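You operate a simulated robot arm through the tools that you are given. There is no shell and no other tool. Be economical: measure what you need, move in short steps, check, and stop when the job is done.

The job below is to be done with a simulated two-armed robot. You get a single attempt, and the scene is never put back.

## Task
Shut the rollers drawer. Then put two of the print sleeves from the top of the sleeve table on the top of the core table. Then take the lid off the ink pot on the top of the long grey bench and lay it down there. Keep to this order.

Only the result counts: the job must be done as asked and must still hold three seconds after the hand-in. Knocking over, shifting, dropping, spilling or breaking anything else fails it. A push-on lid holds only when it is set on centred and level and pressed home; a screw cap is set on level and turned clockwise until tight.

## Robot
Two 7-joint arms with fingered hands on one trunk, on a base that drives. Base frame: it is fixed to the floor where the robot stands at the start and does not move with it; the origin is under the middle of the robot, x ahead of it, y to its left, z up. Units: mm, rad, N and s.
The left shoulder is at the start at [139, 187, 977], the right one opposite. With the tool pointing down near the work surface each hand reaches from about 100 to 880 mm from the robot's upright axis, wherever it stands, measured 20 degrees to its own side. Places, roughly: ink pot [-500, 5500, 750]; print sleeve [-2000, 500, 1000]; rollers drawer [600, 100, 700]; top of the core table [-3300, 4700, 800]. Payload 3.6 kg a hand.
The tool frame of a hand sits at the grasp point between the pads (the TCP): z along the fingers, y along the line on which they close. The tips reach 26 mm beyond it. Largest opening 88 mm; the body of the gripper starts 30 mm behind the TCP. The gripper is a hand of 3 fingers: y runs from the thumb to the fingers, the wrist lies at [-17, -98, -164] in the tool frame, and closing takes about 1.5 s.
Orientation is that of the tool frame in the base frame, as a unit quaternion [x, y, z, w]. With the fingers straight down and the wrist toward the robot, the tool's x, y and z point along [0, 1, 0], [1, 0, 0] and [0, 0, -1] of the base frame.

## Interface
- The arms move only by the tool move_arm. It takes "left_moves", "right_moves" or both (then of equal length, played together; a hand with none holds still); each is a list of rows, each a list of 2 entries, a list of its own where there are three numbers: the shift along the base's x, y, z in mm, then the turn, a rotation vector about the base's x, y, z in rad. In form: [[[x, y, z], [rx, ry, rz]], ...]. A call has 1 to 12 rows; each row is the pose to reach, as a shift and turn from the pose commanded when the call began. "left_hand" and "right_hand" are, for a hand that has rows, the gripper command, from -1 (shut) to 1 (fully open), values between in proportion, set as the call begins (left out, the last holds). Rows are played at 5 a second. More than 50 mm and 0.15 rad between two rows, or a gripper value outside its range, and nothing of the call is played. Where a pose cannot be reached the arm comes as near as it can. A force on the tool above 40 N (or 10 N above the force at the start of the call, whichever is more), or a blocked arm, ends the call early, and 0.2 s more pass. Each finger travels about 153 mm/s and halts on what it meets, pressing with about 30 N; the grip force reading is that of the motor and also rises with nothing between the fingers. The clock runs only during rows and for 0.2 s after the last one: add rows that repeat a pose to give the fingers time. It gives the time, the measured TCP pose, the force on the tool (base axes), the opening and the grip force at its end, in the units of the frame above (readings bear some noise), with the torque about the TCP (base axes, N m) and any sound that the robot's microphone picked up, and new pictures: "show" is both (left out), scene, wrist or none (wrist: the cameras of the hands that moved).
- Cameras (640 x 400 px; columns grow to the right, rows downward): "scene" is now at [283.2, 11.6, 897.7]; the picture's right is [0.13, -0.99, 0.00], its down [-0.12, -0.02, -0.99] and it looks along [0.98, 0.12, -0.12] (base axes); focal length 214 px, centre (320, 200). "left" rides on the left gripper at [-56, -80, -102] in its tool frame; the picture's right is [-0.73, -0.32, 0.60], its down [0.62, -0.67, 0.41] and it looks along [0.27, 0.68, 0.69] (tool axes); focal length 247 px, centre (320, 200). "right" rides on the right gripper at [56, -80, -102] in its tool frame; the picture's right is [-0.73, 0.32, -0.60], its down [-0.62, -0.67, 0.41] and it looks along [-0.27, 0.68, 0.69] (tool axes); focal length 247 px, centre (320, 200). There is no depth. A picture from a camera that has moved, and an enlarged one, comes with that camera's place and axes in the base frame and with its lens.
- move_column(by): slides the trunk up (or, below 0, down) by that many mm; the arms and the scene camera ride with it, the base frame stays. It gives what a move gives, with no picture.
- roll_base(legs): drives the robot by 1 to 6 legs, each [ahead, left, turn to the left] in mm, mm and rad, along the robot's own axes; the way and the turn of a leg run together, so that a leg with both is an arc; at most 1500 mm and 3.142 rad a leg. The arms and the cameras ride along, it lands a little off, and it stops where it bumps. It gives what a move gives, and a new picture of the scene camera.
- finger_targets(fingers, thumb_bend, thumb_turn, hand): sets how far each is bent, from 0 (flat) to 1 (curled in); at 0.3 the hand is open as for a grip, at 0.7 the pads meet at the TCP. One left out holds its place. A second passes; each finger stops where it meets its share of the squeeze, and holds until it gets a number again. A gripper value or a shape takes the hand back. It gives what a move gives, with no picture; readings hold the bend of each and the force on the fingers (four entries, about 0 where the hand has none), thumb and palm. thumb_turn goes from beside the hand (0) to across from the fingers (1), as for a grip.
- preshape(shape, hand): the hand has 3 fingers and takes this shape, open, in about a second: jaw (thumb against the fingers, like two jaws); tri (thumb and two fingers); tip (a fingertip pinch); poke (one finger out to press); point (the index stretched); flat (the hand flat); cup (the hand cupped); fist (a fist). The gripper value then closes the fingers along that shape, each until it touches; the sizes above hold for jaw. It gives what a move gives, with no picture.
- aim_head(pan, tilt): turns the head with the scene camera to pan (to the left, within 1.047 rad either way) and tilt (down, from -0.506 to 1.204), counted from straight ahead of the robot. It gives what a move gives, and a new picture of the scene camera.
- zoom(camera, box): a new picture of the part [left, top, right, bottom] of that camera's present view, enlarged. The clock stands still meanwhile.
- close_job(): hands the job in; it is judged then, once.

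Go step by step. Nothing tells you exact positions but the pictures and the camera data: compare them with the known pose of the tool, close in by small moves and look again before you grip or let go. The budget is 165 turns and 260 pictures, counting those below and the enlarged ones. Unless the task says otherwise, let go and move clear before handing in, and close with one line.

The tools are called after "Emit:" by a JSON object that holds its "fn" and its "kwargs". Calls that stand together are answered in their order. move_arm: Moves the arms, as the interface text tells. Its arguments: {"type":"object","properties":{"left_moves":{"type":"array","items":{"type":"array"}},"left_hand":{"type":"number"},"right_moves":{"type":"array","items":{"type":"array"}},"right_hand":{"type":"number"},"show":{"type":"string","enum":["both","scene","wrist","none"]}},"required":[]} The other tools are called the same way: move_column (by) slides the trunk up or down; preshape (shape, hand) gives the hand a shape; finger_targets (fingers, thumb_bend, thumb_turn, hand) moves the fingers one by one; roll_base (legs) drives the base; aim_head (pan, tilt) turns the head that bears the scene camera; zoom (camera, box) takes an enlarged picture of a part of a camera's view; close_job () hands the job in.

At the start:

```text
time_s: 0.0
left_position: [533.4, 225.6, 889.6]
left_tool_rot: [0.707, 0.707, 0.0, 0.0]
left_contact_force: [-0.2, 0.1, 0.2]
left_wrist_torque: [-0.03, 0.01, 0.01]
left_opening: 87.8
left_finger_force: 0.1
left_shape: jaw
left_bend: [0.3, 0.3, 0.98]
left_finger forces: [0.1, 0.0, 0.0, 0.0, 0.0, 0.0]
right_position: [529.3, -216.1, 928.8]
right_tool_rot: [0.707, 0.707, 0.0, 0.001]
right_contact_force: [-0.9, -0.5, -0.1]
right_wrist_torque: [-0.01, -0.01, -0.02]
right_opening: 88.1
right_finger_force: 0.1
right_shape: jaw
right_bend: [0.3, 0.3, 0.98]
right_finger forces: [0.1, 0.0, 0.0, 0.0, 0.0, 0.1]
trunk travel left (down, up): [-125.0, 632.0]
robot x, y, heading: [-1.4, 2.7, 0.0]
head pan, tilt: [0.126, 0.126]
```

scene: 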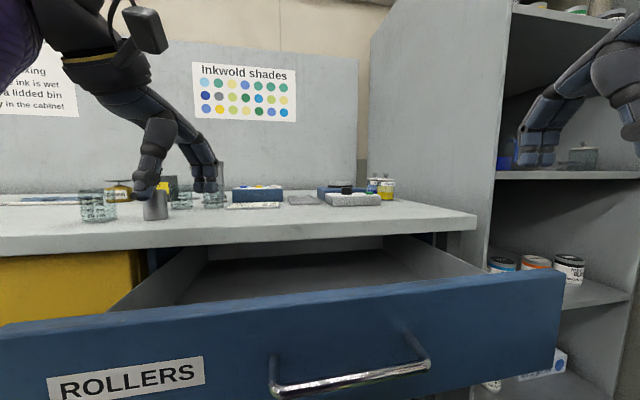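
right: 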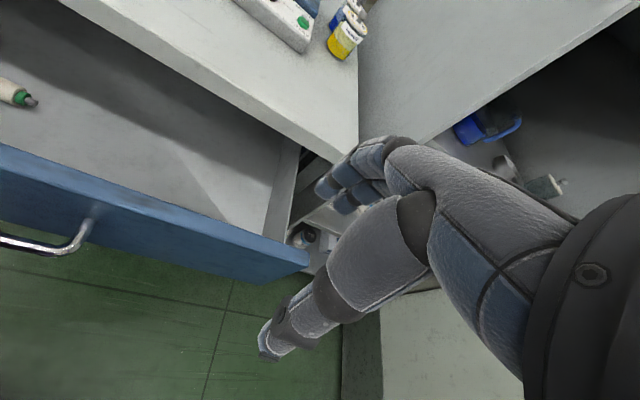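
left: 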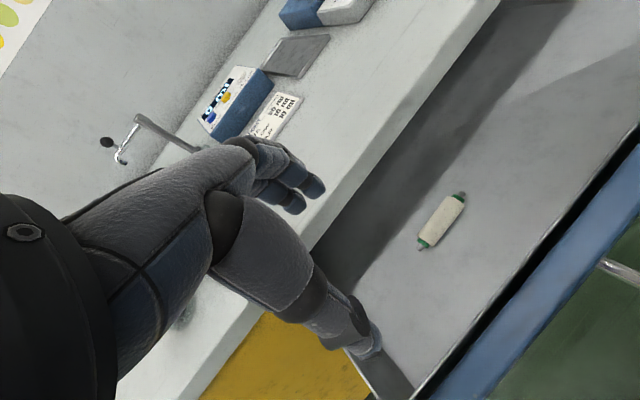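

I see the open ROLLERS drawer just ahead, with a roller in it and both hands hanging above it. I'll back off a little so I can see the whole front and get a hand before it.

Emit:
{"fn": "roll_base", "kwargs": {"legs": [[-350, 0, 0]]}}

Emit:
{"fn": "aim_head", "kwargs": {"pan": 0, "tilt": 0.5}}

```text
time_s: 2.3
left_position: [181.1, 223.2, 890.6]
left_tool_rot: [0.708, 0.707, 0.0, 0.0]
left_contact_force: [0.2, 0.2, -0.6]
left_wrist_torque: [0.0, 0.0, -0.01]
left_opening: 87.5
left_finger_force: 0.1
left_shape: jaw
left_bend: [0.3, 0.3, 0.98]
left_finger forces: [0.1, 0.0, 0.0, 0.0, 0.0, 0.0]
right_position: [174.6, -217.1, 928.9]
right_tool_rot: [0.708, 0.706, 0.0, 0.0]
right_contact_force: [-0.1, 0.4, 0.5]
right_wrist_torque: [0.01, 0.01, 0.01]
right_opening: 87.9
right_finger_force: 0.0
right_shape: jaw
right_bend: [0.3, 0.3, 0.98]
right_finger forces: [0.0, 0.0, 0.1, 0.0, 0.1, 0.0]
trunk travel left (down, up): [-125.0, 632.0]
robot x, y, heading: [-354.4, -0.6, -0.003]
head pan, tilt: [0.126, 0.126]
camera scene: at [-70.3, 11.3, 897.8], right [0.12, -0.99, 0.0], down [-0.12, -0.02, -0.99], along [0.98, 0.12, -0.12], focal length 214 px, centre (320, 200)
```

scene: 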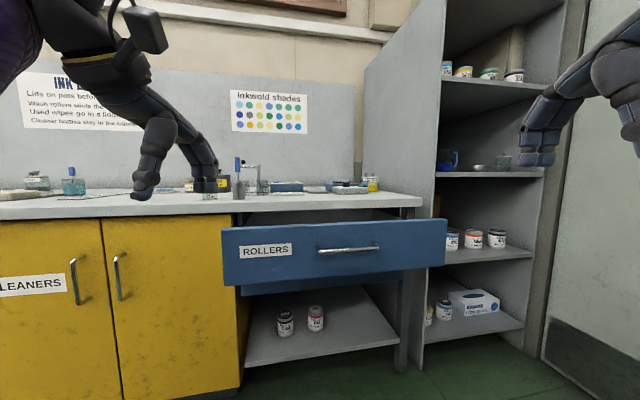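

```text
time_s: 3.1
left_position: [180.8, 223.0, 890.7]
left_tool_rot: [0.708, 0.707, 0.0, -0.001]
left_contact_force: [0.5, 0.3, 0.6]
left_wrist_torque: [0.01, 0.02, -0.02]
left_opening: 87.6
left_finger_force: 0.1
left_shape: jaw
left_bend: [0.3, 0.3, 0.98]
left_finger forces: [0.0, 0.0, 0.0, 0.0, 0.0, 0.0]
right_position: [174.7, -217.0, 928.8]
right_tool_rot: [0.707, 0.707, 0.0, -0.001]
right_contact_force: [0.1, 0.3, 0.1]
right_wrist_torque: [0.01, -0.02, -0.01]
right_opening: 87.6
right_finger_force: 0.1
right_shape: jaw
right_bend: [0.3, 0.3, 0.98]
right_finger forces: [0.0, 0.1, 0.0, 0.0, 0.0, 0.0]
trunk travel left (down, up): [-125.0, 632.0]
robot x, y, heading: [-354.7, -1.8, -0.003]
head pan, tilt: [0.0, 0.499]
camera scene: at [-70.8, -0.2, 863.1], right [0.0, -1.0, 0.0], down [-0.48, 0.0, -0.88], along [0.88, 0.0, -0.48], focal length 214 px, centre (320, 200)
```

scene: 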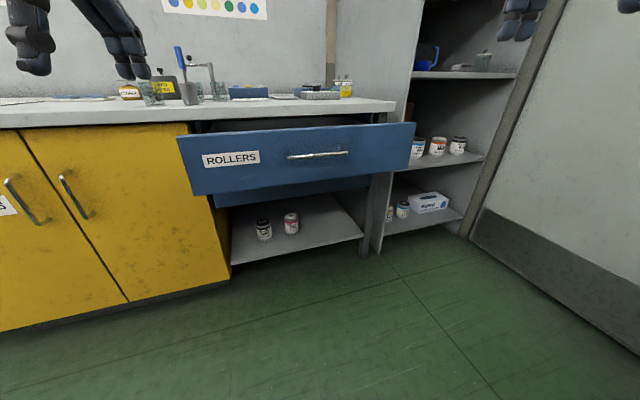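

The bench front looks yawed about 0.2 rad relative to my heading. I'll turn to face it squarely and check.

Emit:
{"fn": "roll_base", "kwargs": {"legs": [[0, 0, 0.21]]}}

```text
time_s: 4.3
left_position: [122.3, 331.5, 891.3]
left_tool_rot: [0.63, 0.776, -0.001, 0.0]
left_contact_force: [-0.1, -0.6, 0.2]
left_wrist_torque: [0.01, -0.02, -0.01]
left_opening: 87.6
left_finger_force: 0.1
left_shape: jaw
left_bend: [0.3, 0.3, 0.98]
left_finger forces: [0.1, 0.0, 0.0, 0.0, 0.1, 0.0]
right_position: [208.0, -102.0, 927.5]
right_tool_rot: [0.631, 0.776, -0.001, 0.0]
right_contact_force: [-0.3, 0.2, 0.9]
right_wrist_torque: [0.03, 0.01, -0.03]
right_opening: 87.6
right_finger_force: 0.1
right_shape: jaw
right_bend: [0.3, 0.3, 0.98]
right_finger forces: [0.0, 0.1, 0.0, 0.1, 0.0, 0.1]
trunk travel left (down, up): [-125.0, 632.0]
robot x, y, heading: [-355.7, 3.8, 0.208]
head pan, tilt: [0.0, 0.499]
camera scene: at [-76.9, 58.5, 863.0], right [0.21, -0.98, 0.0], down [-0.47, -0.1, -0.88], along [0.86, 0.18, -0.48], focal length 214 px, centre (320, 200)
```

scene: 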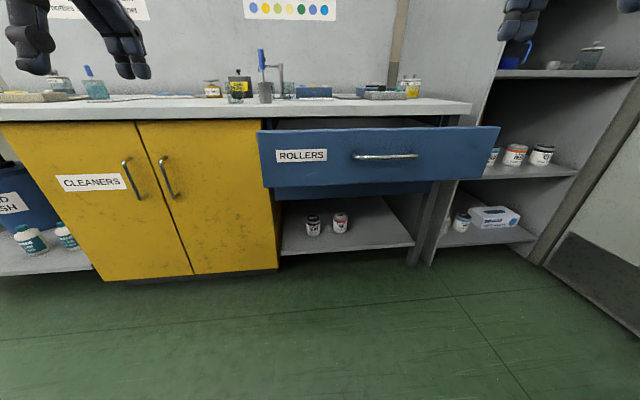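

The bench is still a little skewed, about 0.09 rad more. I'll square up, make a fist with the right hand and pitch it forward to push.

Emit:
{"fn": "roll_base", "kwargs": {"legs": [[0, 0, 0.09]]}}

Emit:
{"fn": "preshape", "kwargs": {"shape": "fist", "hand": "right"}}

Emit:
{"fn": "move_arm", "kwargs": {"right_moves": [[[0, 0, -15], [0.042, -0.136, 0]], [[0, 0, -30], [0.084, -0.272, 0]], [[0, 0, -45], [0.126, -0.408, 0]], [[0, 0, -60], [0.168, -0.544, 0]], [[0, 0, -75], [0.21, -0.68, 0]], [[0, 0, -90], [0.252, -0.816, 0]], [[0, 0, -105], [0.294, -0.952, 0]], [[0, 0, -120], [0.336, -1.088, 0]], [[0, 0, -135], [0.378, -1.224, 0]], [[0, 0, -150], [0.42, -1.36, 0]], [[0, 0, -170], [0.462, -1.496, 0]]], "show": "scene"}}

```text
time_s: 5.2
left_position: [91.1, 372.4, 889.4]
left_tool_rot: [0.595, 0.804, 0.0, 0.0]
left_contact_force: [-0.5, -0.5, 0.4]
left_wrist_torque: [-0.01, 0.01, 0.0]
left_opening: 87.6
left_finger_force: 0.1
left_shape: jaw
left_bend: [0.3, 0.3, 0.98]
left_finger forces: [0.0, 0.1, 0.0, 0.1, 0.1, 0.0]
right_position: [215.7, -51.9, 927.8]
right_tool_rot: [0.595, 0.804, 0.0, 0.0]
right_contact_force: [-0.7, -0.1, -0.2]
right_wrist_torque: [-0.03, 0.01, -0.03]
right_opening: 87.4
right_finger_force: 0.0
right_shape: jaw
right_bend: [0.3, 0.3, 0.98]
right_finger forces: [0.0, 0.0, 0.1, 0.0, 0.0, 0.1]
trunk travel left (down, up): [-125.0, 632.0]
robot x, y, heading: [-353.2, 3.8, 0.298]
head pan, tilt: [0.0, 0.499]
camera scene: at [-83.2, 83.3, 863.0], right [0.29, -0.96, 0.0], down [-0.46, -0.14, -0.88], along [0.84, 0.26, -0.48], focal length 214 px, centre (320, 200)
```

scene: 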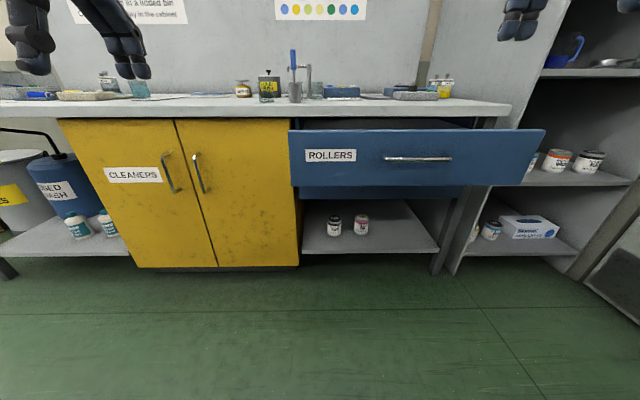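

```text
time_s: 6.1
left_position: [90.9, 372.4, 889.5]
left_tool_rot: [0.594, 0.804, 0.0, -0.001]
left_contact_force: [0.4, -0.4, 0.0]
left_wrist_torque: [0.0, 0.0, 0.01]
left_opening: 87.7
left_finger_force: 0.0
left_shape: jaw
left_bend: [0.3, 0.3, 0.98]
left_finger forces: [0.0, 0.1, 0.1, 0.0, 0.1, 0.0]
right_position: [216.8, -53.2, 927.7]
right_tool_rot: [0.595, 0.804, 0.001, 0.0]
right_contact_force: [0.4, 0.3, 0.0]
right_wrist_torque: [0.01, -0.03, 0.0]
right_opening: 0.0
right_finger_force: 0.1
right_shape: fist
right_bend: [0.97, 0.73, 0.82]
right_finger forces: [0.0, 0.1, 0.0, 0.0, 0.0, 0.0]
trunk travel left (down, up): [-125.0, 632.0]
robot x, y, heading: [-354.6, -0.8, 0.297]
head pan, tilt: [0.0, 0.499]
```

```text
time_s: 8.5
left_position: [91.9, 371.1, 891.2]
left_tool_rot: [0.594, 0.804, 0.0, 0.0]
left_contact_force: [0.1, 0.0, -0.5]
left_wrist_torque: [0.02, 0.0, -0.01]
left_opening: 87.9
left_finger_force: 0.1
left_shape: jaw
left_bend: [0.3, 0.3, 0.98]
left_finger forces: [0.0, 0.1, 0.1, 0.1, 0.1, 0.0]
right_position: [213.0, -53.4, 757.5]
right_tool_rot: [0.421, 0.571, 0.568, 0.417]
right_contact_force: [-0.5, 0.3, -1.0]
right_wrist_torque: [-0.01, 0.01, -0.01]
right_opening: 0.1
right_finger_force: 0.1
right_shape: fist
right_bend: [0.98, 0.81, 0.77]
right_finger forces: [0.0, 0.0, 0.1, 0.0, 0.0, 0.0]
right hand out of reach, approached as far as the arm can: row 3, 4, 5, 6
trunk travel left (down, up): [-125.0, 632.0]
robot x, y, heading: [-351.9, 2.6, 0.295]
head pan, tilt: [0.0, 0.499]
camera scene: at [-83.2, 83.1, 863.0], right [0.29, -0.96, 0.0], down [-0.46, -0.14, -0.88], along [0.84, 0.26, -0.48], focal length 214 px, centre (320, 200)
```

scene: 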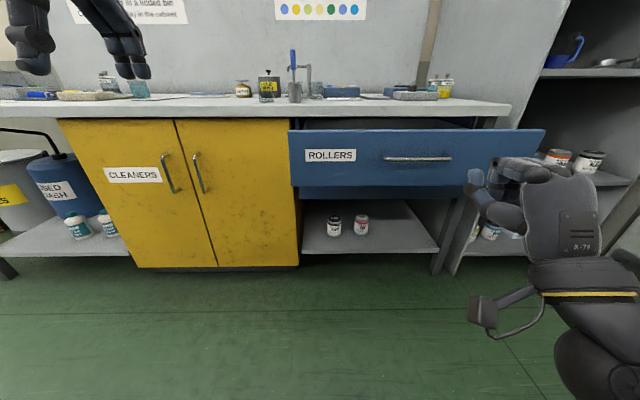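

The fist is lined up with the handle; it needs to come down about 50 mm to handle height. Then I'll drive forward 140 mm and push with the arm.

Emit:
{"fn": "move_arm", "kwargs": {"right_moves": [[[0, 0, -25], [0, 0, 0]], [[0, 0, -52], [0, 0, 0]]], "show": "none"}}

Emit:
{"fn": "roll_base", "kwargs": {"legs": [[140, 0, 0]]}}

```text
time_s: 9.1
left_position: [91.0, 372.7, 890.7]
left_tool_rot: [0.595, 0.804, 0.0, 0.0]
left_contact_force: [-0.8, 0.4, -0.5]
left_wrist_torque: [-0.01, 0.01, -0.03]
left_opening: 87.7
left_finger_force: 0.0
left_shape: jaw
left_bend: [0.3, 0.3, 0.98]
left_finger forces: [0.1, 0.0, 0.0, 0.0, 0.1, 0.1]
right_position: [212.7, -49.7, 704.5]
right_tool_rot: [0.423, 0.57, 0.567, 0.418]
right_contact_force: [0.3, -0.1, 0.0]
right_wrist_torque: [0.01, -0.03, 0.01]
right_opening: 0.2
right_finger_force: 0.1
right_shape: fist
right_bend: [0.98, 0.81, 0.77]
right_finger forces: [0.0, 0.0, 0.1, 0.0, 0.1, 0.1]
trunk travel left (down, up): [-125.0, 632.0]
robot x, y, heading: [-357.4, 3.0, 0.298]
head pan, tilt: [0.0, 0.499]
```

```text
time_s: 10.4
left_position: [225.2, 412.9, 889.6]
left_tool_rot: [0.595, 0.804, 0.0, 0.0]
left_contact_force: [0.5, 1.0, -0.2]
left_wrist_torque: [-0.03, -0.03, -0.01]
left_opening: 87.6
left_finger_force: 0.0
left_shape: jaw
left_bend: [0.3, 0.3, 0.98]
left_finger forces: [0.1, 0.0, 0.0, 0.0, 0.1, 0.0]
right_position: [346.5, -9.7, 704.7]
right_tool_rot: [0.422, 0.57, 0.568, 0.418]
right_contact_force: [0.0, -0.3, 0.1]
right_wrist_torque: [-0.01, 0.0, 0.03]
right_opening: 0.2
right_finger_force: 0.0
right_shape: fist
right_bend: [0.98, 0.82, 0.76]
right_finger forces: [0.1, 0.0, 0.0, 0.0, 0.1, 0.0]
trunk travel left (down, up): [-125.0, 632.0]
robot x, y, heading: [-221.1, 40.8, 0.296]
head pan, tilt: [0.0, 0.499]
camera scene: at [50.3, 124.0, 862.9], right [0.29, -0.96, 0.0], down [-0.46, -0.14, -0.88], along [0.84, 0.26, -0.48], focal length 214 px, centre (320, 200)
```

scene: 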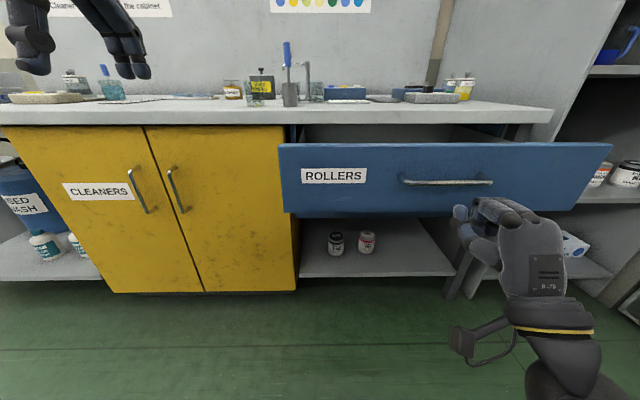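

The fist is level with the handle. Pushing forward along the bench normal.

Emit:
{"fn": "move_arm", "kwargs": {"right_moves": [[[29, 9, 0], [0, 0, 0]], [[57, 18, 0], [0, 0, 0]], [[86, 26, 0], [0, 0, 0]], [[115, 35, 0], [0, 0, 0]], [[143, 44, 0], [0, 0, 0]], [[172, 53, 0], [0, 0, 0]], [[201, 62, 0], [0, 0, 0]], [[229, 71, 0], [0, 0, 0]], [[258, 79, 0], [0, 0, 0]]], "show": "scene"}}

```text
time_s: 12.4
left_position: [225.0, 411.8, 891.4]
left_tool_rot: [0.595, 0.804, 0.0, 0.0]
left_contact_force: [0.4, -0.6, 0.0]
left_wrist_torque: [0.01, 0.01, 0.01]
left_opening: 87.8
left_finger_force: 0.1
left_shape: jaw
left_bend: [0.3, 0.3, 0.98]
left_finger forces: [0.1, 0.0, 0.1, 0.0, 0.0, 0.0]
right_position: [591.5, 61.4, 712.2]
right_tool_rot: [0.422, 0.57, 0.569, 0.417]
right_contact_force: [0.8, -0.5, 0.5]
right_wrist_torque: [0.0, -0.01, 0.01]
right_opening: 0.0
right_finger_force: 0.0
right_shape: fist
right_bend: [0.99, 0.82, 0.76]
right_finger forces: [0.1, 0.0, 0.0, 0.0, 0.1, 0.0]
right hand out of reach, approached as far as the arm can: row 9
trunk travel left (down, up): [-125.0, 632.0]
robot x, y, heading: [-220.0, 42.6, 0.295]
head pan, tilt: [0.0, 0.499]
camera scene: at [50.2, 123.4, 863.1], right [0.29, -0.96, 0.0], down [-0.46, -0.14, -0.88], along [0.84, 0.26, -0.48], focal length 214 px, centre (320, 200)
```

scene: 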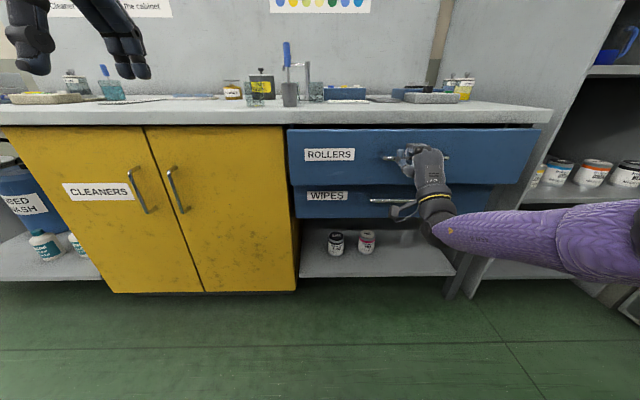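

The drawer is nearly shut but still proud of the WIPES drawer below, and the arm ran out of reach. I'll pull back a bit, drive up 130 mm and push again.

Emit:
{"fn": "move_arm", "kwargs": {"right_moves": [[[-43, -13, 0], [0, 0, 0]], [[-86, -26, -2], [0, 0, 0]], [[-129, -39, -4], [0, 0, 0]], [[-172, -52, -6], [0, 0, 0]]], "show": "none"}}

Emit:
{"fn": "roll_base", "kwargs": {"legs": [[130, 0, 0]]}}

Emit:
{"fn": "move_arm", "kwargs": {"right_moves": [[[29, 9, 0], [0, 0, 0]], [[57, 18, 0], [0, 0, 0]], [[72, 22, 0], [0, 0, 0]], [[86, 26, 0], [0, 0, 0]], [[96, 29, 0], [0, 0, 0]], [[106, 32, 0], [0, 0, 0]], [[116, 35, 0], [0, 0, 0]], [[126, 38, 0], [0, 0, 0]], [[136, 41, 0], [0, 0, 0]]], "show": "scene"}}

```text
time_s: 13.4
left_position: [226.3, 411.9, 890.0]
left_tool_rot: [0.595, 0.804, 0.001, 0.0]
left_contact_force: [-0.2, 1.3, 0.0]
left_wrist_torque: [-0.03, 0.0, 0.01]
left_opening: 87.5
left_finger_force: 0.1
left_shape: jaw
left_bend: [0.3, 0.3, 0.98]
left_finger forces: [0.1, 0.0, 0.0, 0.1, 0.1, 0.0]
right_position: [418.2, 8.5, 703.2]
right_tool_rot: [0.422, 0.57, 0.567, 0.419]
right_contact_force: [0.2, 0.4, 0.0]
right_wrist_torque: [0.01, 0.0, 0.0]
right_opening: 0.2
right_finger_force: 0.0
right_shape: fist
right_bend: [0.99, 0.82, 0.75]
right_finger forces: [0.1, 0.0, 0.1, 0.0, 0.1, 0.1]
trunk travel left (down, up): [-125.0, 632.0]
robot x, y, heading: [-222.3, 39.6, 0.298]
head pan, tilt: [0.0, 0.499]
```

```text
time_s: 14.7
left_position: [347.4, 450.9, 890.5]
left_tool_rot: [0.595, 0.804, -0.001, -0.001]
left_contact_force: [-0.6, 1.0, 0.7]
left_wrist_torque: [-0.01, 0.01, 0.0]
left_opening: 87.6
left_finger_force: 0.1
left_shape: jaw
left_bend: [0.3, 0.3, 0.98]
left_finger forces: [0.0, 0.1, 0.0, 0.0, 0.0, 0.0]
right_position: [542.1, 47.6, 703.0]
right_tool_rot: [0.421, 0.571, 0.568, 0.417]
right_contact_force: [-0.2, 1.1, 0.8]
right_wrist_torque: [-0.01, -0.02, -0.02]
right_opening: 0.0
right_finger_force: 0.0
right_shape: fist
right_bend: [0.99, 0.83, 0.75]
right_finger forces: [0.1, 0.1, 0.1, 0.0, 0.1, 0.0]
trunk travel left (down, up): [-125.0, 632.0]
robot x, y, heading: [-97.1, 80.5, 0.294]
head pan, tilt: [0.0, 0.499]
camera scene: at [174.3, 162.0, 862.9], right [0.29, -0.96, 0.0], down [-0.46, -0.14, -0.88], along [0.84, 0.26, -0.48], focal length 214 px, centre (320, 200)
```

scene: 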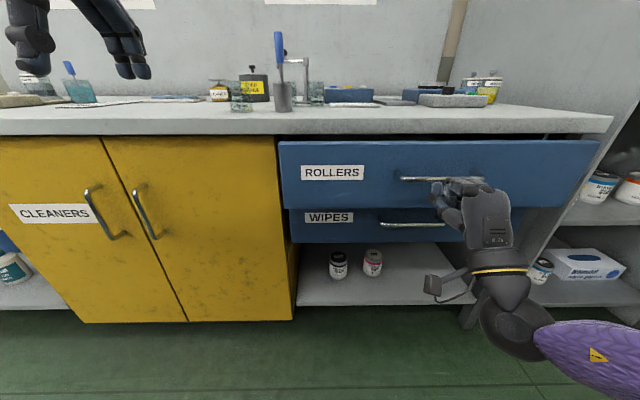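

```text
time_s: 16.5
left_position: [348.2, 448.7, 890.6]
left_tool_rot: [0.595, 0.804, 0.0, -0.001]
left_contact_force: [0.0, -0.5, 0.8]
left_wrist_torque: [-0.03, -0.03, 0.0]
left_opening: 87.9
left_finger_force: 0.0
left_shape: jaw
left_bend: [0.3, 0.3, 0.98]
left_finger forces: [0.1, 0.1, 0.1, 0.1, 0.0, 0.1]
right_position: [660.9, 83.3, 699.5]
right_tool_rot: [0.42, 0.573, 0.567, 0.417]
right_contact_force: [-14.5, -6.7, 2.5]
right_wrist_torque: [0.03, 0.02, 0.37]
right_opening: 0.1
right_finger_force: 0.0
right_shape: fist
right_bend: [0.98, 0.9, 0.74]
right_finger forces: [0.0, 0.0, 0.1, 0.1, 0.0, 0.0]
trunk travel left (down, up): [-125.0, 632.0]
robot x, y, heading: [-95.5, 79.7, 0.294]
head pan, tilt: [0.0, 0.499]
stopped in row 9 (right hand): the force on the tool passed its limit at 47 N (the readings are from after the stop); the commanded pose is now the measured one
camera scene: at [172.8, 161.1, 863.5], right [0.29, -0.96, 0.0], down [-0.46, -0.14, -0.88], along [0.84, 0.26, -0.48], focal length 214 px, centre (320, 200)
```

scene: 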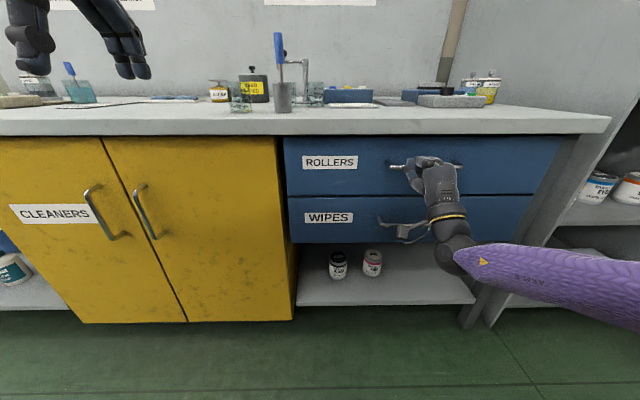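

The drawer hit its stop and looks flush with the WIPES drawer. I'll retract the hand straight back and inspect.

Emit:
{"fn": "move_arm", "kwargs": {"right_moves": [[[-29, -9, 0], [0, 0, 0]], [[-67, -20, 0], [0, 0, 0]], [[-115, -35, 0], [0, 0, 0]], [[-160, -48, 0], [0, 0, 0]]], "show": "none"}}

Emit:
{"fn": "roll_base", "kwargs": {"legs": [[-500, 0, 0]]}}

Emit:
{"fn": "zoom", "kwargs": {"camera": "scene", "box": [280, 80, 520, 230]}}

```text
refused: row 3 steps farther than a row can; nothing moved
```

```text
time_s: 19.5
left_position: [-128.4, 302.4, 890.0]
left_tool_rot: [0.597, 0.802, 0.0, 0.001]
left_contact_force: [0.4, -0.5, -0.1]
left_wrist_torque: [0.01, 0.0, 0.01]
left_opening: 87.9
left_finger_force: 0.0
left_shape: jaw
left_bend: [0.3, 0.3, 0.98]
left_finger forces: [0.0, 0.0, 0.1, 0.0, 0.1, 0.0]
right_position: [183.4, -64.5, 698.3]
right_tool_rot: [0.422, 0.573, 0.565, 0.418]
right_contact_force: [-0.3, -0.2, 0.0]
right_wrist_torque: [-0.01, 0.03, -0.04]
right_opening: 0.0
right_finger_force: 0.1
right_shape: fist
right_bend: [0.98, 0.84, 0.75]
right_finger forces: [0.1, 0.1, 0.0, 0.0, 0.0, 0.1]
trunk travel left (down, up): [-125.0, 632.0]
robot x, y, heading: [-574.3, -65.6, 0.288]
head pan, tilt: [0.0, 0.499]
camera scene: at [-304.6, 15.3, 863.1], right [0.29, -0.96, 0.0], down [-0.46, -0.14, -0.88], along [0.84, 0.25, -0.48], focal length 214 px, centre (320, 200)
```

scene: 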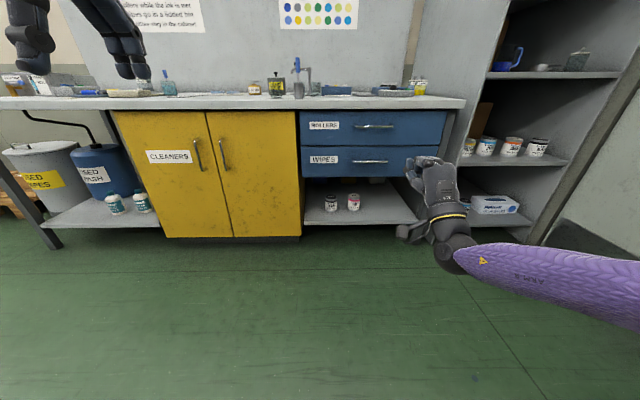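

```text
2.67 times, centred on (400, 155) of scene
camera zoom: at [-304.6, 15.3, 863.1], right [0.29, -0.96, 0.0], down [-0.46, -0.14, -0.88], along [0.84, 0.25, -0.48], focal length 572 px, centre (107, 320)
```

zoom: 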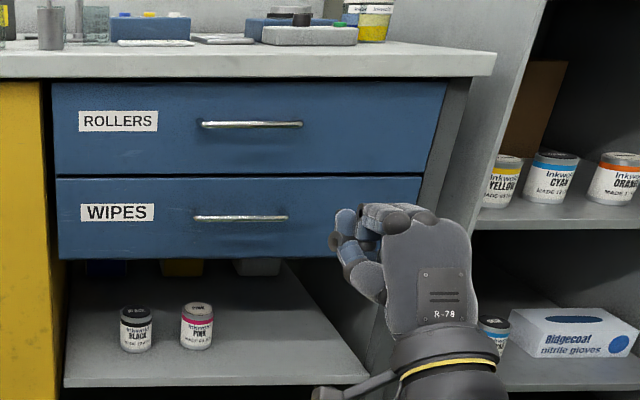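

I need to judge whether the ROLLERS front is truly flush; it looks slightly nearer than WIPES. Closer look.

Emit:
{"fn": "zoom", "kwargs": {"camera": "scene", "box": [290, 90, 370, 140]}}

Emit:
{"fn": "zoom", "kwargs": {"camera": "scene", "box": [390, 100, 470, 150]}}

```text
8.00 times, centred on (330, 115) of scene
camera zoom: at [-304.6, 15.3, 863.1], right [0.29, -0.96, 0.0], down [-0.46, -0.14, -0.88], along [0.84, 0.25, -0.48], focal length 1716 px, centre (240, 880)
```

zoom: 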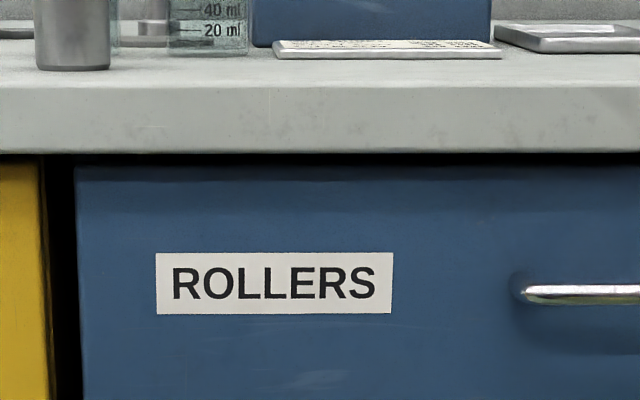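

```text
8.00 times, centred on (430, 125) of scene
camera zoom: at [-304.6, 15.3, 863.1], right [0.29, -0.96, 0.0], down [-0.46, -0.14, -0.88], along [0.84, 0.25, -0.48], focal length 1716 px, centre (-560, 800)
```

zoom: 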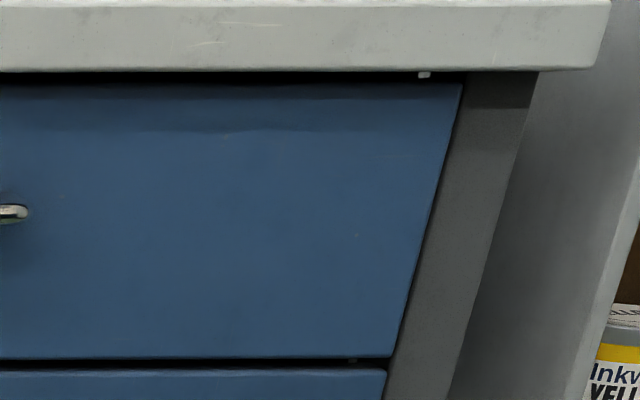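

Emit:
{"fn": "zoom", "kwargs": {"camera": "scene", "box": [290, 120, 350, 158]}}

Emit:
{"fn": "zoom", "kwargs": {"camera": "scene", "box": [410, 125, 470, 163]}}

```text
10.53 times, centred on (320, 139) of scene
camera zoom: at [-304.6, 15.3, 863.1], right [0.29, -0.96, 0.0], down [-0.46, -0.14, -0.88], along [0.84, 0.25, -0.48], focal length 2258 px, centre (320, 842)
```

zoom: 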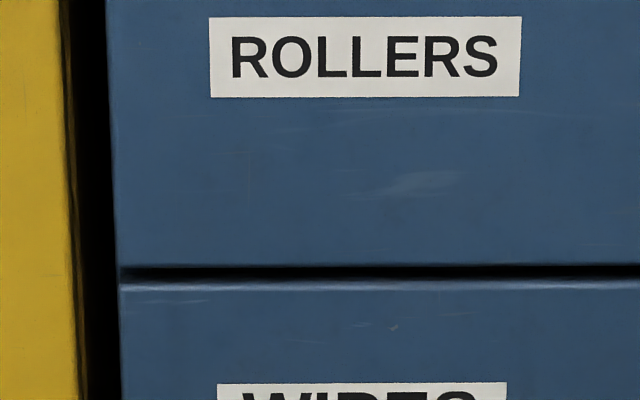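

```text
10.53 times, centred on (440, 144) of scene
camera zoom: at [-304.6, 15.3, 863.1], right [0.29, -0.96, 0.0], down [-0.46, -0.14, -0.88], along [0.84, 0.25, -0.48], focal length 2258 px, centre (-943, 790)
```

zoom: 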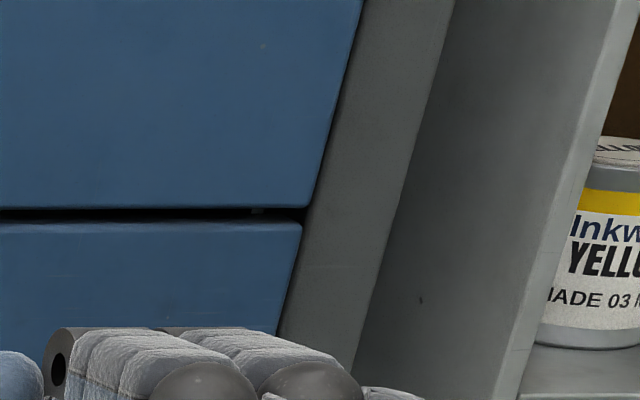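

The drawer is flush. I'll bring the right hand back to the hanging pose, then turn toward the sleeve table.

Emit:
{"fn": "move_arm", "kwargs": {"right_moves": [[[-30, -9, 15], [-0.042, 0.136, 0]], [[-55, -16, 35], [-0.084, 0.272, 0]], [[-80, -24, 55], [-0.126, 0.408, 0]], [[-105, -32, 75], [-0.168, 0.544, 0]], [[-130, -39, 95], [-0.21, 0.68, 0]], [[-155, -46, 115], [-0.252, 0.816, 0]], [[-180, -54, 140], [-0.294, 0.952, 0]], [[-205, -62, 160], [-0.336, 1.088, 0]], [[-225, -67, 185], [-0.378, 1.224, 0]], [[-240, -72, 210], [-0.42, 1.36, 0]], [[-250, -75, 230], [-0.462, 1.496, 0]]], "right_hand": 1, "show": "none"}}

Emit:
{"fn": "preshape", "kwargs": {"shape": "jaw", "hand": "right"}}

Emit:
{"fn": "roll_base", "kwargs": {"legs": [[0, 0, 2.47]]}}

Emit:
{"fn": "aim_head", "kwargs": {"pan": 0, "tilt": 0.25}}

```text
time_s: 21.9
left_position: [-128.2, 303.5, 890.7]
left_tool_rot: [0.597, 0.802, 0.0, 0.0]
left_contact_force: [0.5, -0.3, 0.5]
left_wrist_torque: [-0.01, 0.03, 0.02]
left_opening: 87.6
left_finger_force: 0.0
left_shape: jaw
left_bend: [0.3, 0.3, 0.98]
left_finger forces: [0.1, 0.0, 0.1, 0.0, 0.0, 0.0]
right_position: [-64.5, -139.2, 928.6]
right_tool_rot: [0.595, 0.804, -0.005, -0.001]
right_contact_force: [-0.4, -1.0, 0.1]
right_wrist_torque: [-0.03, 0.02, 0.0]
right_opening: 0.1
right_finger_force: 0.0
right_shape: fist
right_bend: [0.98, 0.84, 0.75]
right_finger forces: [0.0, 0.0, 0.1, 0.1, 0.0, 0.0]
right hand out of reach, approached as far as the arm can: row 7, 8, 9, 10
trunk travel left (down, up): [-125.0, 632.0]
robot x, y, heading: [-575.5, -64.7, 0.293]
head pan, tilt: [0.0, 0.499]
```

```text
time_s: 22.8
left_position: [-128.6, 301.7, 890.7]
left_tool_rot: [0.597, 0.802, 0.0, -0.001]
left_contact_force: [1.0, 0.3, 0.3]
left_wrist_torque: [-0.01, 0.0, 0.05]
left_opening: 87.8
left_finger_force: 0.0
left_shape: jaw
left_bend: [0.3, 0.3, 0.98]
left_finger forces: [0.0, 0.0, 0.1, 0.0, 0.0, 0.1]
right_position: [-64.6, -139.3, 927.6]
right_tool_rot: [0.592, 0.806, -0.002, -0.001]
right_contact_force: [-1.4, 0.1, -0.4]
right_wrist_torque: [0.01, -0.02, 0.0]
right_opening: 87.8
right_finger_force: 0.2
right_shape: jaw
right_bend: [0.3, 0.3, 0.97]
right_finger forces: [0.0, 0.0, 0.0, 0.1, 0.0, 0.1]
trunk travel left (down, up): [-125.0, 632.0]
robot x, y, heading: [-574.7, -65.0, 0.292]
head pan, tilt: [0.0, 0.499]
```

```text
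time_s: 25.9
left_position: [-591.7, 510.5, 903.8]
left_tool_rot: [0.185, 0.983, 0.015, 0.013]
left_contact_force: [1.5, 0.5, -0.1]
left_wrist_torque: [0.0, -0.02, 0.01]
left_opening: 88.1
left_finger_force: 0.0
left_shape: jaw
left_bend: [0.3, 0.3, 0.98]
left_finger forces: [0.1, 0.1, 0.1, 0.0, 0.0, 0.1]
right_position: [-213.7, 308.3, 927.7]
right_tool_rot: [0.161, 0.987, -0.003, -0.002]
right_contact_force: [0.7, -0.5, -0.2]
right_wrist_torque: [-0.03, 0.0, 0.01]
right_opening: 87.7
right_finger_force: 0.0
right_shape: jaw
right_bend: [0.3, 0.3, 0.97]
right_finger forces: [0.1, 0.0, 0.1, 0.1, 0.0, 0.0]
trunk travel left (down, up): [-125.0, 632.0]
robot x, y, heading: [-576.5, -64.2, 1.239]
head pan, tilt: [0.0, 0.499]
stopped in leg 1: the robot was blocked; the commanded pose is now the measured one
camera scene: at [-478.8, 204.1, 862.6], right [0.94, -0.33, 0.0], down [-0.16, -0.45, -0.88], along [0.29, 0.83, -0.48], focal length 214 px, centre (320, 200)
```

scene: 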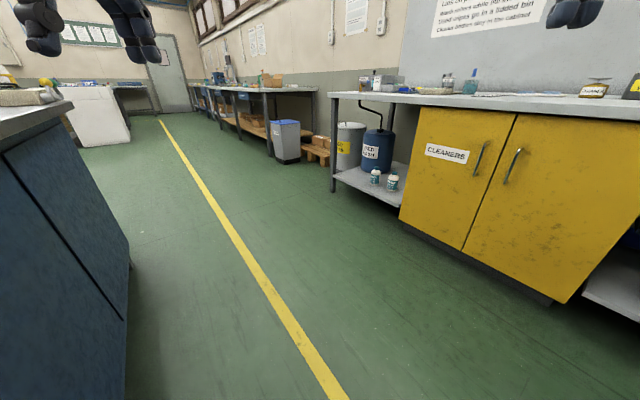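

```text
time_s: 26.6
left_position: [-592.3, 510.6, 903.2]
left_tool_rot: [0.184, 0.983, 0.013, 0.012]
left_contact_force: [0.2, -0.2, -0.3]
left_wrist_torque: [0.0, -0.04, 0.0]
left_opening: 88.0
left_finger_force: 0.0
left_shape: jaw
left_bend: [0.3, 0.3, 0.98]
left_finger forces: [0.0, 0.0, 0.1, 0.1, 0.0, 0.1]
right_position: [-211.2, 308.6, 926.0]
right_tool_rot: [0.16, 0.987, -0.004, -0.003]
right_contact_force: [-0.1, 0.7, -1.2]
right_wrist_torque: [0.0, -0.01, 0.04]
right_opening: 87.7
right_finger_force: 0.0
right_shape: jaw
right_bend: [0.3, 0.3, 0.97]
right_finger forces: [0.0, 0.0, 0.1, 0.1, 0.0, 0.0]
trunk travel left (down, up): [-125.0, 632.0]
robot x, y, heading: [-573.1, -65.0, 1.234]
head pan, tilt: [0.0, 0.25]
camera scene: at [-477.1, 207.3, 885.3], right [0.94, -0.33, -0.01], down [-0.09, -0.24, -0.97], along [0.32, 0.92, -0.25], focal length 214 px, centre (320, 200)
```

scene: 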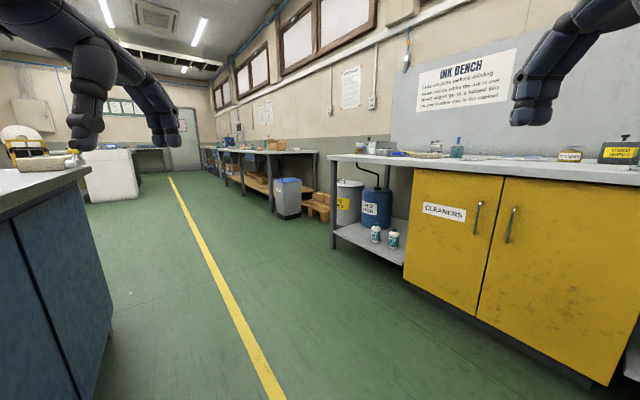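

Something blocked the turn on the left (an island cabinet with things on it). I'll ease back right a bit and look to the left.

Emit:
{"fn": "roll_base", "kwargs": {"legs": [[0, 0, -0.12]]}}

Emit:
{"fn": "aim_head", "kwargs": {"pan": 0.9, "tilt": 0.3}}

```text
time_s: 27.6
left_position: [-528.4, 508.5, 902.9]
left_tool_rot: [0.241, 0.97, 0.012, 0.014]
left_contact_force: [0.9, 0.4, 0.2]
left_wrist_torque: [0.02, 0.05, -0.02]
left_opening: 87.9
left_finger_force: 0.0
left_shape: jaw
left_bend: [0.3, 0.3, 0.98]
left_finger forces: [0.0, 0.1, 0.0, 0.1, 0.1, 0.0]
right_position: [-174.7, 264.0, 929.5]
right_tool_rot: [0.219, 0.976, -0.003, 0.0]
right_contact_force: [0.1, -0.2, -0.5]
right_wrist_torque: [0.02, 0.02, 0.02]
right_opening: 87.8
right_finger_force: 0.0
right_shape: jaw
right_bend: [0.3, 0.3, 0.97]
right_finger forces: [0.0, 0.1, 0.0, 0.1, 0.0, 0.0]
trunk travel left (down, up): [-125.0, 632.0]
robot x, y, heading: [-575.4, -62.8, 1.12]
head pan, tilt: [0.0, 0.25]
camera scene: at [-450.2, 192.8, 886.1], right [0.9, -0.44, 0.0], down [-0.11, -0.22, -0.97], along [0.42, 0.87, -0.25], focal length 214 px, centre (320, 200)
```

scene: 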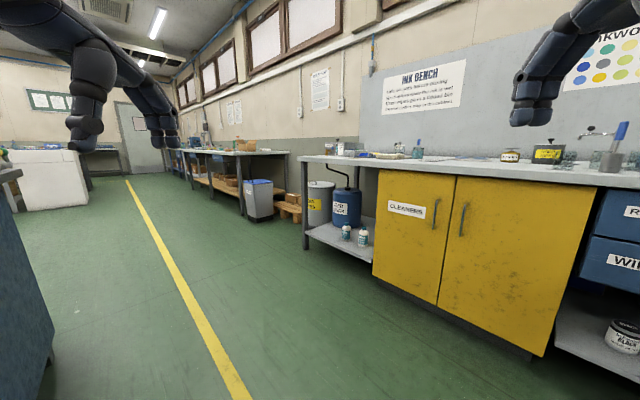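

```text
time_s: 28.8
left_position: [-530.0, 509.7, 902.4]
left_tool_rot: [0.24, 0.97, 0.012, 0.014]
left_contact_force: [-0.4, 0.3, 0.0]
left_wrist_torque: [-0.03, 0.04, 0.0]
left_opening: 87.8
left_finger_force: 0.0
left_shape: jaw
left_bend: [0.3, 0.3, 0.98]
left_finger forces: [0.0, 0.0, 0.0, 0.0, 0.0, 0.0]
right_position: [-176.2, 262.2, 928.5]
right_tool_rot: [0.218, 0.976, -0.003, 0.001]
right_contact_force: [-0.4, 0.1, 0.1]
right_wrist_torque: [-0.01, 0.0, -0.07]
right_opening: 87.9
right_finger_force: 0.0
right_shape: jaw
right_bend: [0.3, 0.3, 0.97]
right_finger forces: [0.0, 0.1, 0.1, 0.0, 0.0, 0.0]
trunk travel left (down, up): [-125.0, 632.0]
robot x, y, heading: [-576.5, -64.2, 1.115]
head pan, tilt: [0.901, 0.3]
camera scene: at [-531.4, 193.1, 881.4], right [0.9, 0.43, 0.0], down [0.13, -0.27, -0.96], along [-0.41, 0.86, -0.3], focal length 214 px, centre (320, 200)
```

scene: 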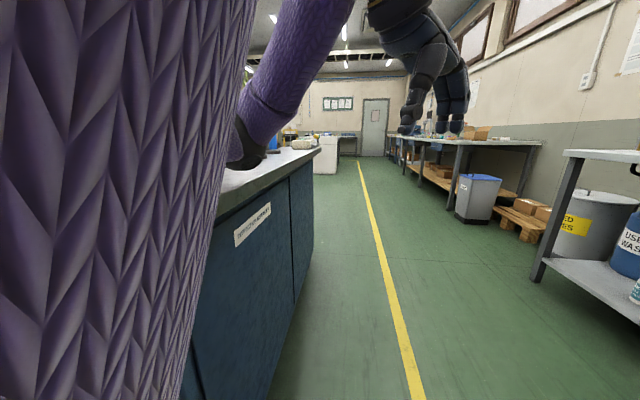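

The island cabinet is right beside my left arm. I'll raise the trunk to lift the arms over it and look at its top.

Emit:
{"fn": "move_column", "kwargs": {"by": 350}}

Emit:
{"fn": "aim_head", "kwargs": {"pan": 1.0, "tilt": 0.5}}

```text
time_s: 32.2
left_position: [-528.3, 509.2, 1253.0]
left_tool_rot: [0.241, 0.97, 0.012, 0.015]
left_contact_force: [0.1, 0.1, 0.1]
left_wrist_torque: [-0.04, 0.0, 0.0]
left_opening: 87.6
left_finger_force: 0.1
left_shape: jaw
left_bend: [0.3, 0.3, 0.98]
left_finger forces: [0.1, 0.0, 0.1, 0.0, 0.1, 0.1]
right_position: [-175.8, 262.1, 1279.0]
right_tool_rot: [0.219, 0.976, -0.003, 0.0]
right_contact_force: [-0.2, 0.6, 0.5]
right_wrist_torque: [0.0, -0.03, -0.03]
right_opening: 87.7
right_finger_force: 0.0
right_shape: jaw
right_bend: [0.3, 0.3, 0.97]
right_finger forces: [0.0, 0.1, 0.0, 0.1, 0.0, 0.0]
trunk travel left (down, up): [-475.0, 282.0]
robot x, y, heading: [-575.2, -63.1, 1.115]
head pan, tilt: [0.901, 0.3]
```

```text
time_s: 33.0
left_position: [-529.5, 508.2, 1253.3]
left_tool_rot: [0.241, 0.97, 0.012, 0.015]
left_contact_force: [0.3, -0.4, -0.4]
left_wrist_torque: [0.03, -0.02, 0.0]
left_opening: 87.6
left_finger_force: 0.1
left_shape: jaw
left_bend: [0.3, 0.3, 0.98]
left_finger forces: [0.0, 0.0, 0.0, 0.0, 0.0, 0.0]
right_position: [-175.3, 261.6, 1277.7]
right_tool_rot: [0.219, 0.976, -0.003, 0.001]
right_contact_force: [0.7, 0.2, -1.4]
right_wrist_torque: [0.0, -0.01, 0.01]
right_opening: 88.1
right_finger_force: 0.0
right_shape: jaw
right_bend: [0.3, 0.3, 0.97]
right_finger forces: [0.1, 0.0, 0.0, 0.0, 0.0, 0.0]
trunk travel left (down, up): [-475.0, 282.0]
robot x, y, heading: [-572.8, -61.2, 1.113]
head pan, tilt: [1.0, 0.499]
camera scene: at [-562.2, 137.8, 1241.3], right [0.85, 0.52, 0.0], down [0.25, -0.41, -0.88], along [-0.46, 0.75, -0.48], focal length 214 px, centre (320, 200)
```

scene: 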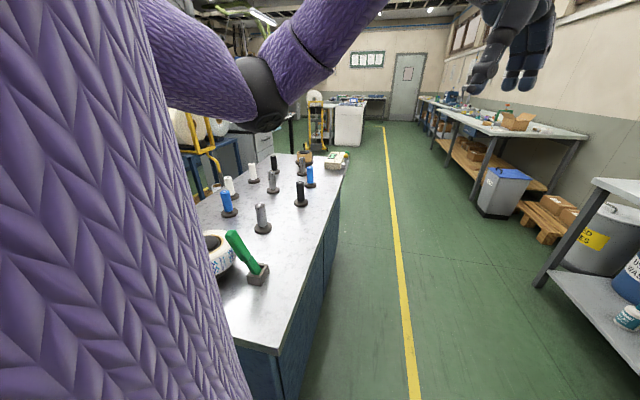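

The island holds pegs with cylinders, all upright. With the arms raised above them I'll turn further left to look for the sleeve table.

Emit:
{"fn": "roll_base", "kwargs": {"legs": [[0, 0, 0.75]]}}

Emit:
{"fn": "aim_head", "kwargs": {"pan": 0.5, "tilt": 0.45}}

```text
time_s: 35.4
left_position: [-933.6, 387.2, 1252.7]
left_tool_rot: [-0.131, 0.991, 0.017, 0.009]
left_contact_force: [0.5, 0.3, 0.2]
left_wrist_torque: [-0.01, -0.03, -0.01]
left_opening: 87.8
left_finger_force: 0.1
left_shape: jaw
left_bend: [0.3, 0.3, 0.98]
left_finger forces: [0.0, 0.0, 0.1, 0.1, 0.0, 0.0]
right_position: [-505.3, 447.0, 1278.1]
right_tool_rot: [-0.154, 0.988, -0.002, 0.001]
right_contact_force: [-0.1, -0.3, 0.4]
right_wrist_torque: [-0.01, 0.01, 0.02]
right_opening: 87.9
right_finger_force: 0.1
right_shape: jaw
right_bend: [0.3, 0.3, 0.97]
right_finger forces: [0.0, 0.0, 0.0, 0.0, 0.0, 0.0]
trunk travel left (down, up): [-475.0, 282.0]
robot x, y, heading: [-574.2, -68.8, 1.868]
head pan, tilt: [1.0, 0.499]
camera scene: at [-703.1, 92.5, 1241.2], right [0.27, 0.96, 0.0], down [0.46, -0.13, -0.88], along [-0.85, 0.24, -0.48], focal length 214 px, centre (320, 200)
```

scene: 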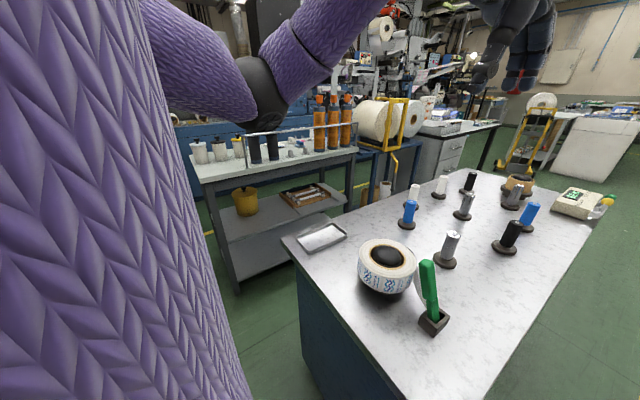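

```text
time_s: 36.3
left_position: [-931.0, 385.9, 1254.3]
left_tool_rot: [-0.132, 0.991, 0.018, 0.009]
left_contact_force: [0.6, 0.1, -0.4]
left_wrist_torque: [-0.01, 0.02, 0.06]
left_opening: 87.7
left_finger_force: 0.1
left_shape: jaw
left_bend: [0.3, 0.3, 0.98]
left_finger forces: [0.1, 0.1, 0.0, 0.1, 0.0, 0.0]
right_position: [-505.4, 447.2, 1278.6]
right_tool_rot: [-0.155, 0.988, -0.003, 0.002]
right_contact_force: [0.2, 0.1, -0.4]
right_wrist_torque: [-0.02, -0.03, -0.01]
right_opening: 87.9
right_finger_force: 0.1
right_shape: jaw
right_bend: [0.3, 0.3, 0.97]
right_finger forces: [0.1, 0.0, 0.0, 0.0, 0.1, 0.0]
trunk travel left (down, up): [-475.0, 282.0]
robot x, y, heading: [-572.1, -66.1, 1.868]
head pan, tilt: [0.499, 0.45]
camera scene: at [-681.1, 132.2, 1245.7], right [0.7, 0.72, 0.0], down [0.31, -0.3, -0.9], along [-0.64, 0.63, -0.44], focal length 214 px, centre (320, 200)
```

scene: 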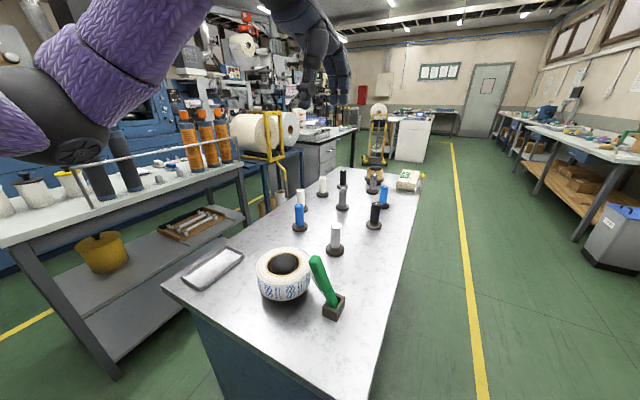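

The table on the left with orange and dark cylinders standing at its back matches the print-sleeve place. Let me zoom on it.

Emit:
{"fn": "zoom", "kwargs": {"camera": "scene", "box": [0, 80, 260, 250]}}

```text
2.35 times, centred on (130, 165) of scene
camera zoom: at [-681.1, 132.2, 1245.7], right [0.7, 0.72, 0.0], down [0.31, -0.3, -0.9], along [-0.64, 0.63, -0.44], focal length 505 px, centre (767, 282)
```

zoom: 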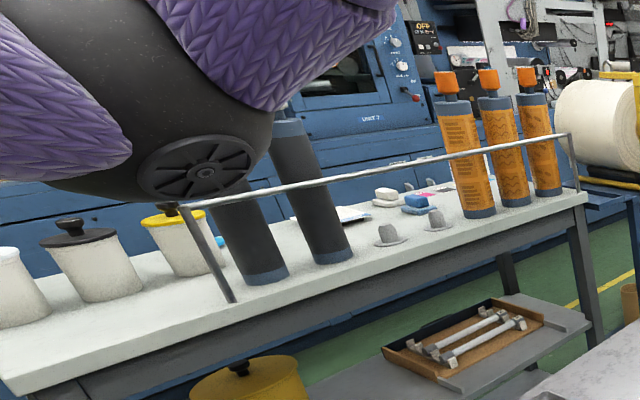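

Orange-patterned sleeves stand at the right end of the sleeve table, close to the stated place. I'll turn to face the table to survey the floor there.

Emit:
{"fn": "roll_base", "kwargs": {"legs": [[0, 0, 1.0]]}}

Emit:
{"fn": "aim_head", "kwargs": {"pan": 0.1, "tilt": 0.6}}

```text
time_s: 39.3
left_position: [-1146.0, -133.8, 1251.2]
left_tool_rot: [-0.599, 0.801, 0.02, -0.001]
left_contact_force: [-0.8, -0.8, -0.5]
left_wrist_torque: [-0.03, 0.02, 0.02]
left_opening: 88.0
left_finger_force: 0.0
left_shape: jaw
left_bend: [0.3, 0.3, 0.98]
left_finger forces: [0.0, 0.0, 0.0, 0.0, 0.0, 0.0]
right_position: [-973.7, 262.2, 1278.0]
right_tool_rot: [-0.616, 0.787, -0.001, 0.003]
right_contact_force: [0.0, 0.5, 0.1]
right_wrist_torque: [-0.01, 0.01, 0.0]
right_opening: 87.8
right_finger_force: 0.0
right_shape: jaw
right_bend: [0.3, 0.3, 0.97]
right_finger forces: [0.1, 0.0, 0.0, 0.1, 0.0, 0.0]
trunk travel left (down, up): [-475.0, 282.0]
robot x, y, heading: [-578.7, -61.9, 2.889]
head pan, tilt: [0.499, 0.45]
camera scene: at [-797.4, -51.6, 1245.7], right [-0.24, 0.97, 0.0], down [0.42, 0.11, -0.9], along [-0.87, -0.22, -0.44], focal length 214 px, centre (320, 200)
```

scene: 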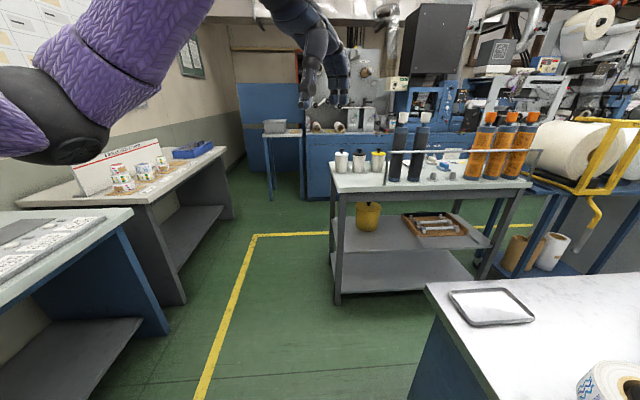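

```text
time_s: 40.1
left_position: [-1145.7, -133.8, 1253.4]
left_tool_rot: [-0.599, 0.801, 0.02, -0.002]
left_contact_force: [-0.5, 0.0, 0.9]
left_wrist_torque: [0.0, 0.0, 0.01]
left_opening: 87.7
left_finger_force: 0.1
left_shape: jaw
left_bend: [0.3, 0.3, 0.98]
left_finger forces: [0.0, 0.1, 0.0, 0.0, 0.0, 0.0]
right_position: [-975.1, 263.4, 1278.9]
right_tool_rot: [-0.616, 0.788, -0.002, 0.002]
right_contact_force: [-0.2, -0.3, 0.3]
right_wrist_torque: [0.01, 0.02, 0.0]
right_opening: 87.9
right_finger_force: 0.0
right_shape: jaw
right_bend: [0.3, 0.3, 0.97]
right_finger forces: [0.0, 0.0, 0.0, 0.0, 0.0, 0.0]
trunk travel left (down, up): [-475.0, 282.0]
robot x, y, heading: [-572.8, -65.6, 2.884]
head pan, tilt: [0.099, 0.6]
camera scene: at [-795.5, -15.6, 1232.2], right [0.15, 0.99, 0.0], down [0.56, -0.09, -0.83], along [-0.82, 0.13, -0.56], focal length 214 px, centre (320, 200)
```

scene: 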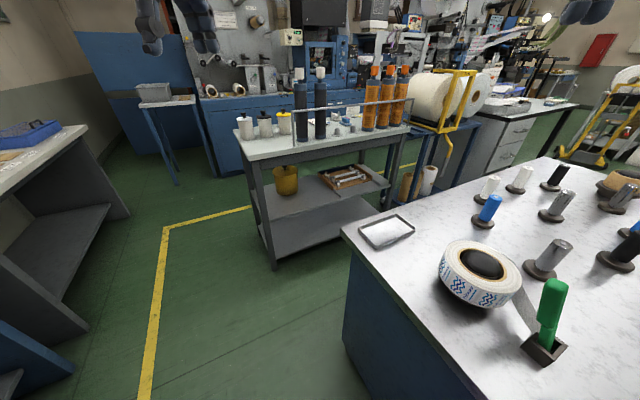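

The floor in front of the sleeve table is clear and the gap beside the island is about 650 mm. Zoom on the sleeves to tell which are print sleeves.

Emit:
{"fn": "zoom", "kwargs": {"camera": "scene", "box": [230, 50, 430, 175]}}

```text
3.20 times, centred on (330, 112) of scene
camera zoom: at [-795.5, -15.6, 1232.2], right [0.15, 0.99, 0.0], down [0.56, -0.09, -0.83], along [-0.82, 0.13, -0.56], focal length 686 px, centre (288, 480)
```

zoom: 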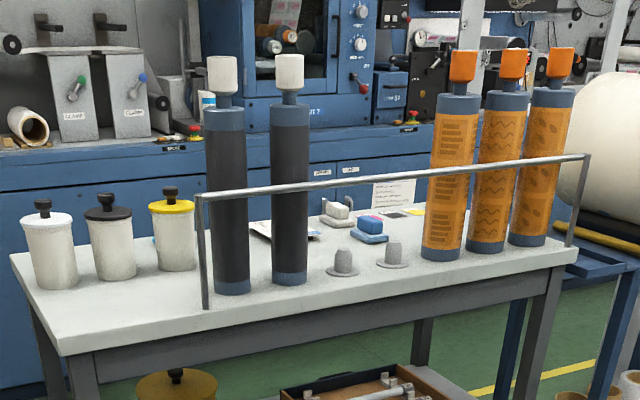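

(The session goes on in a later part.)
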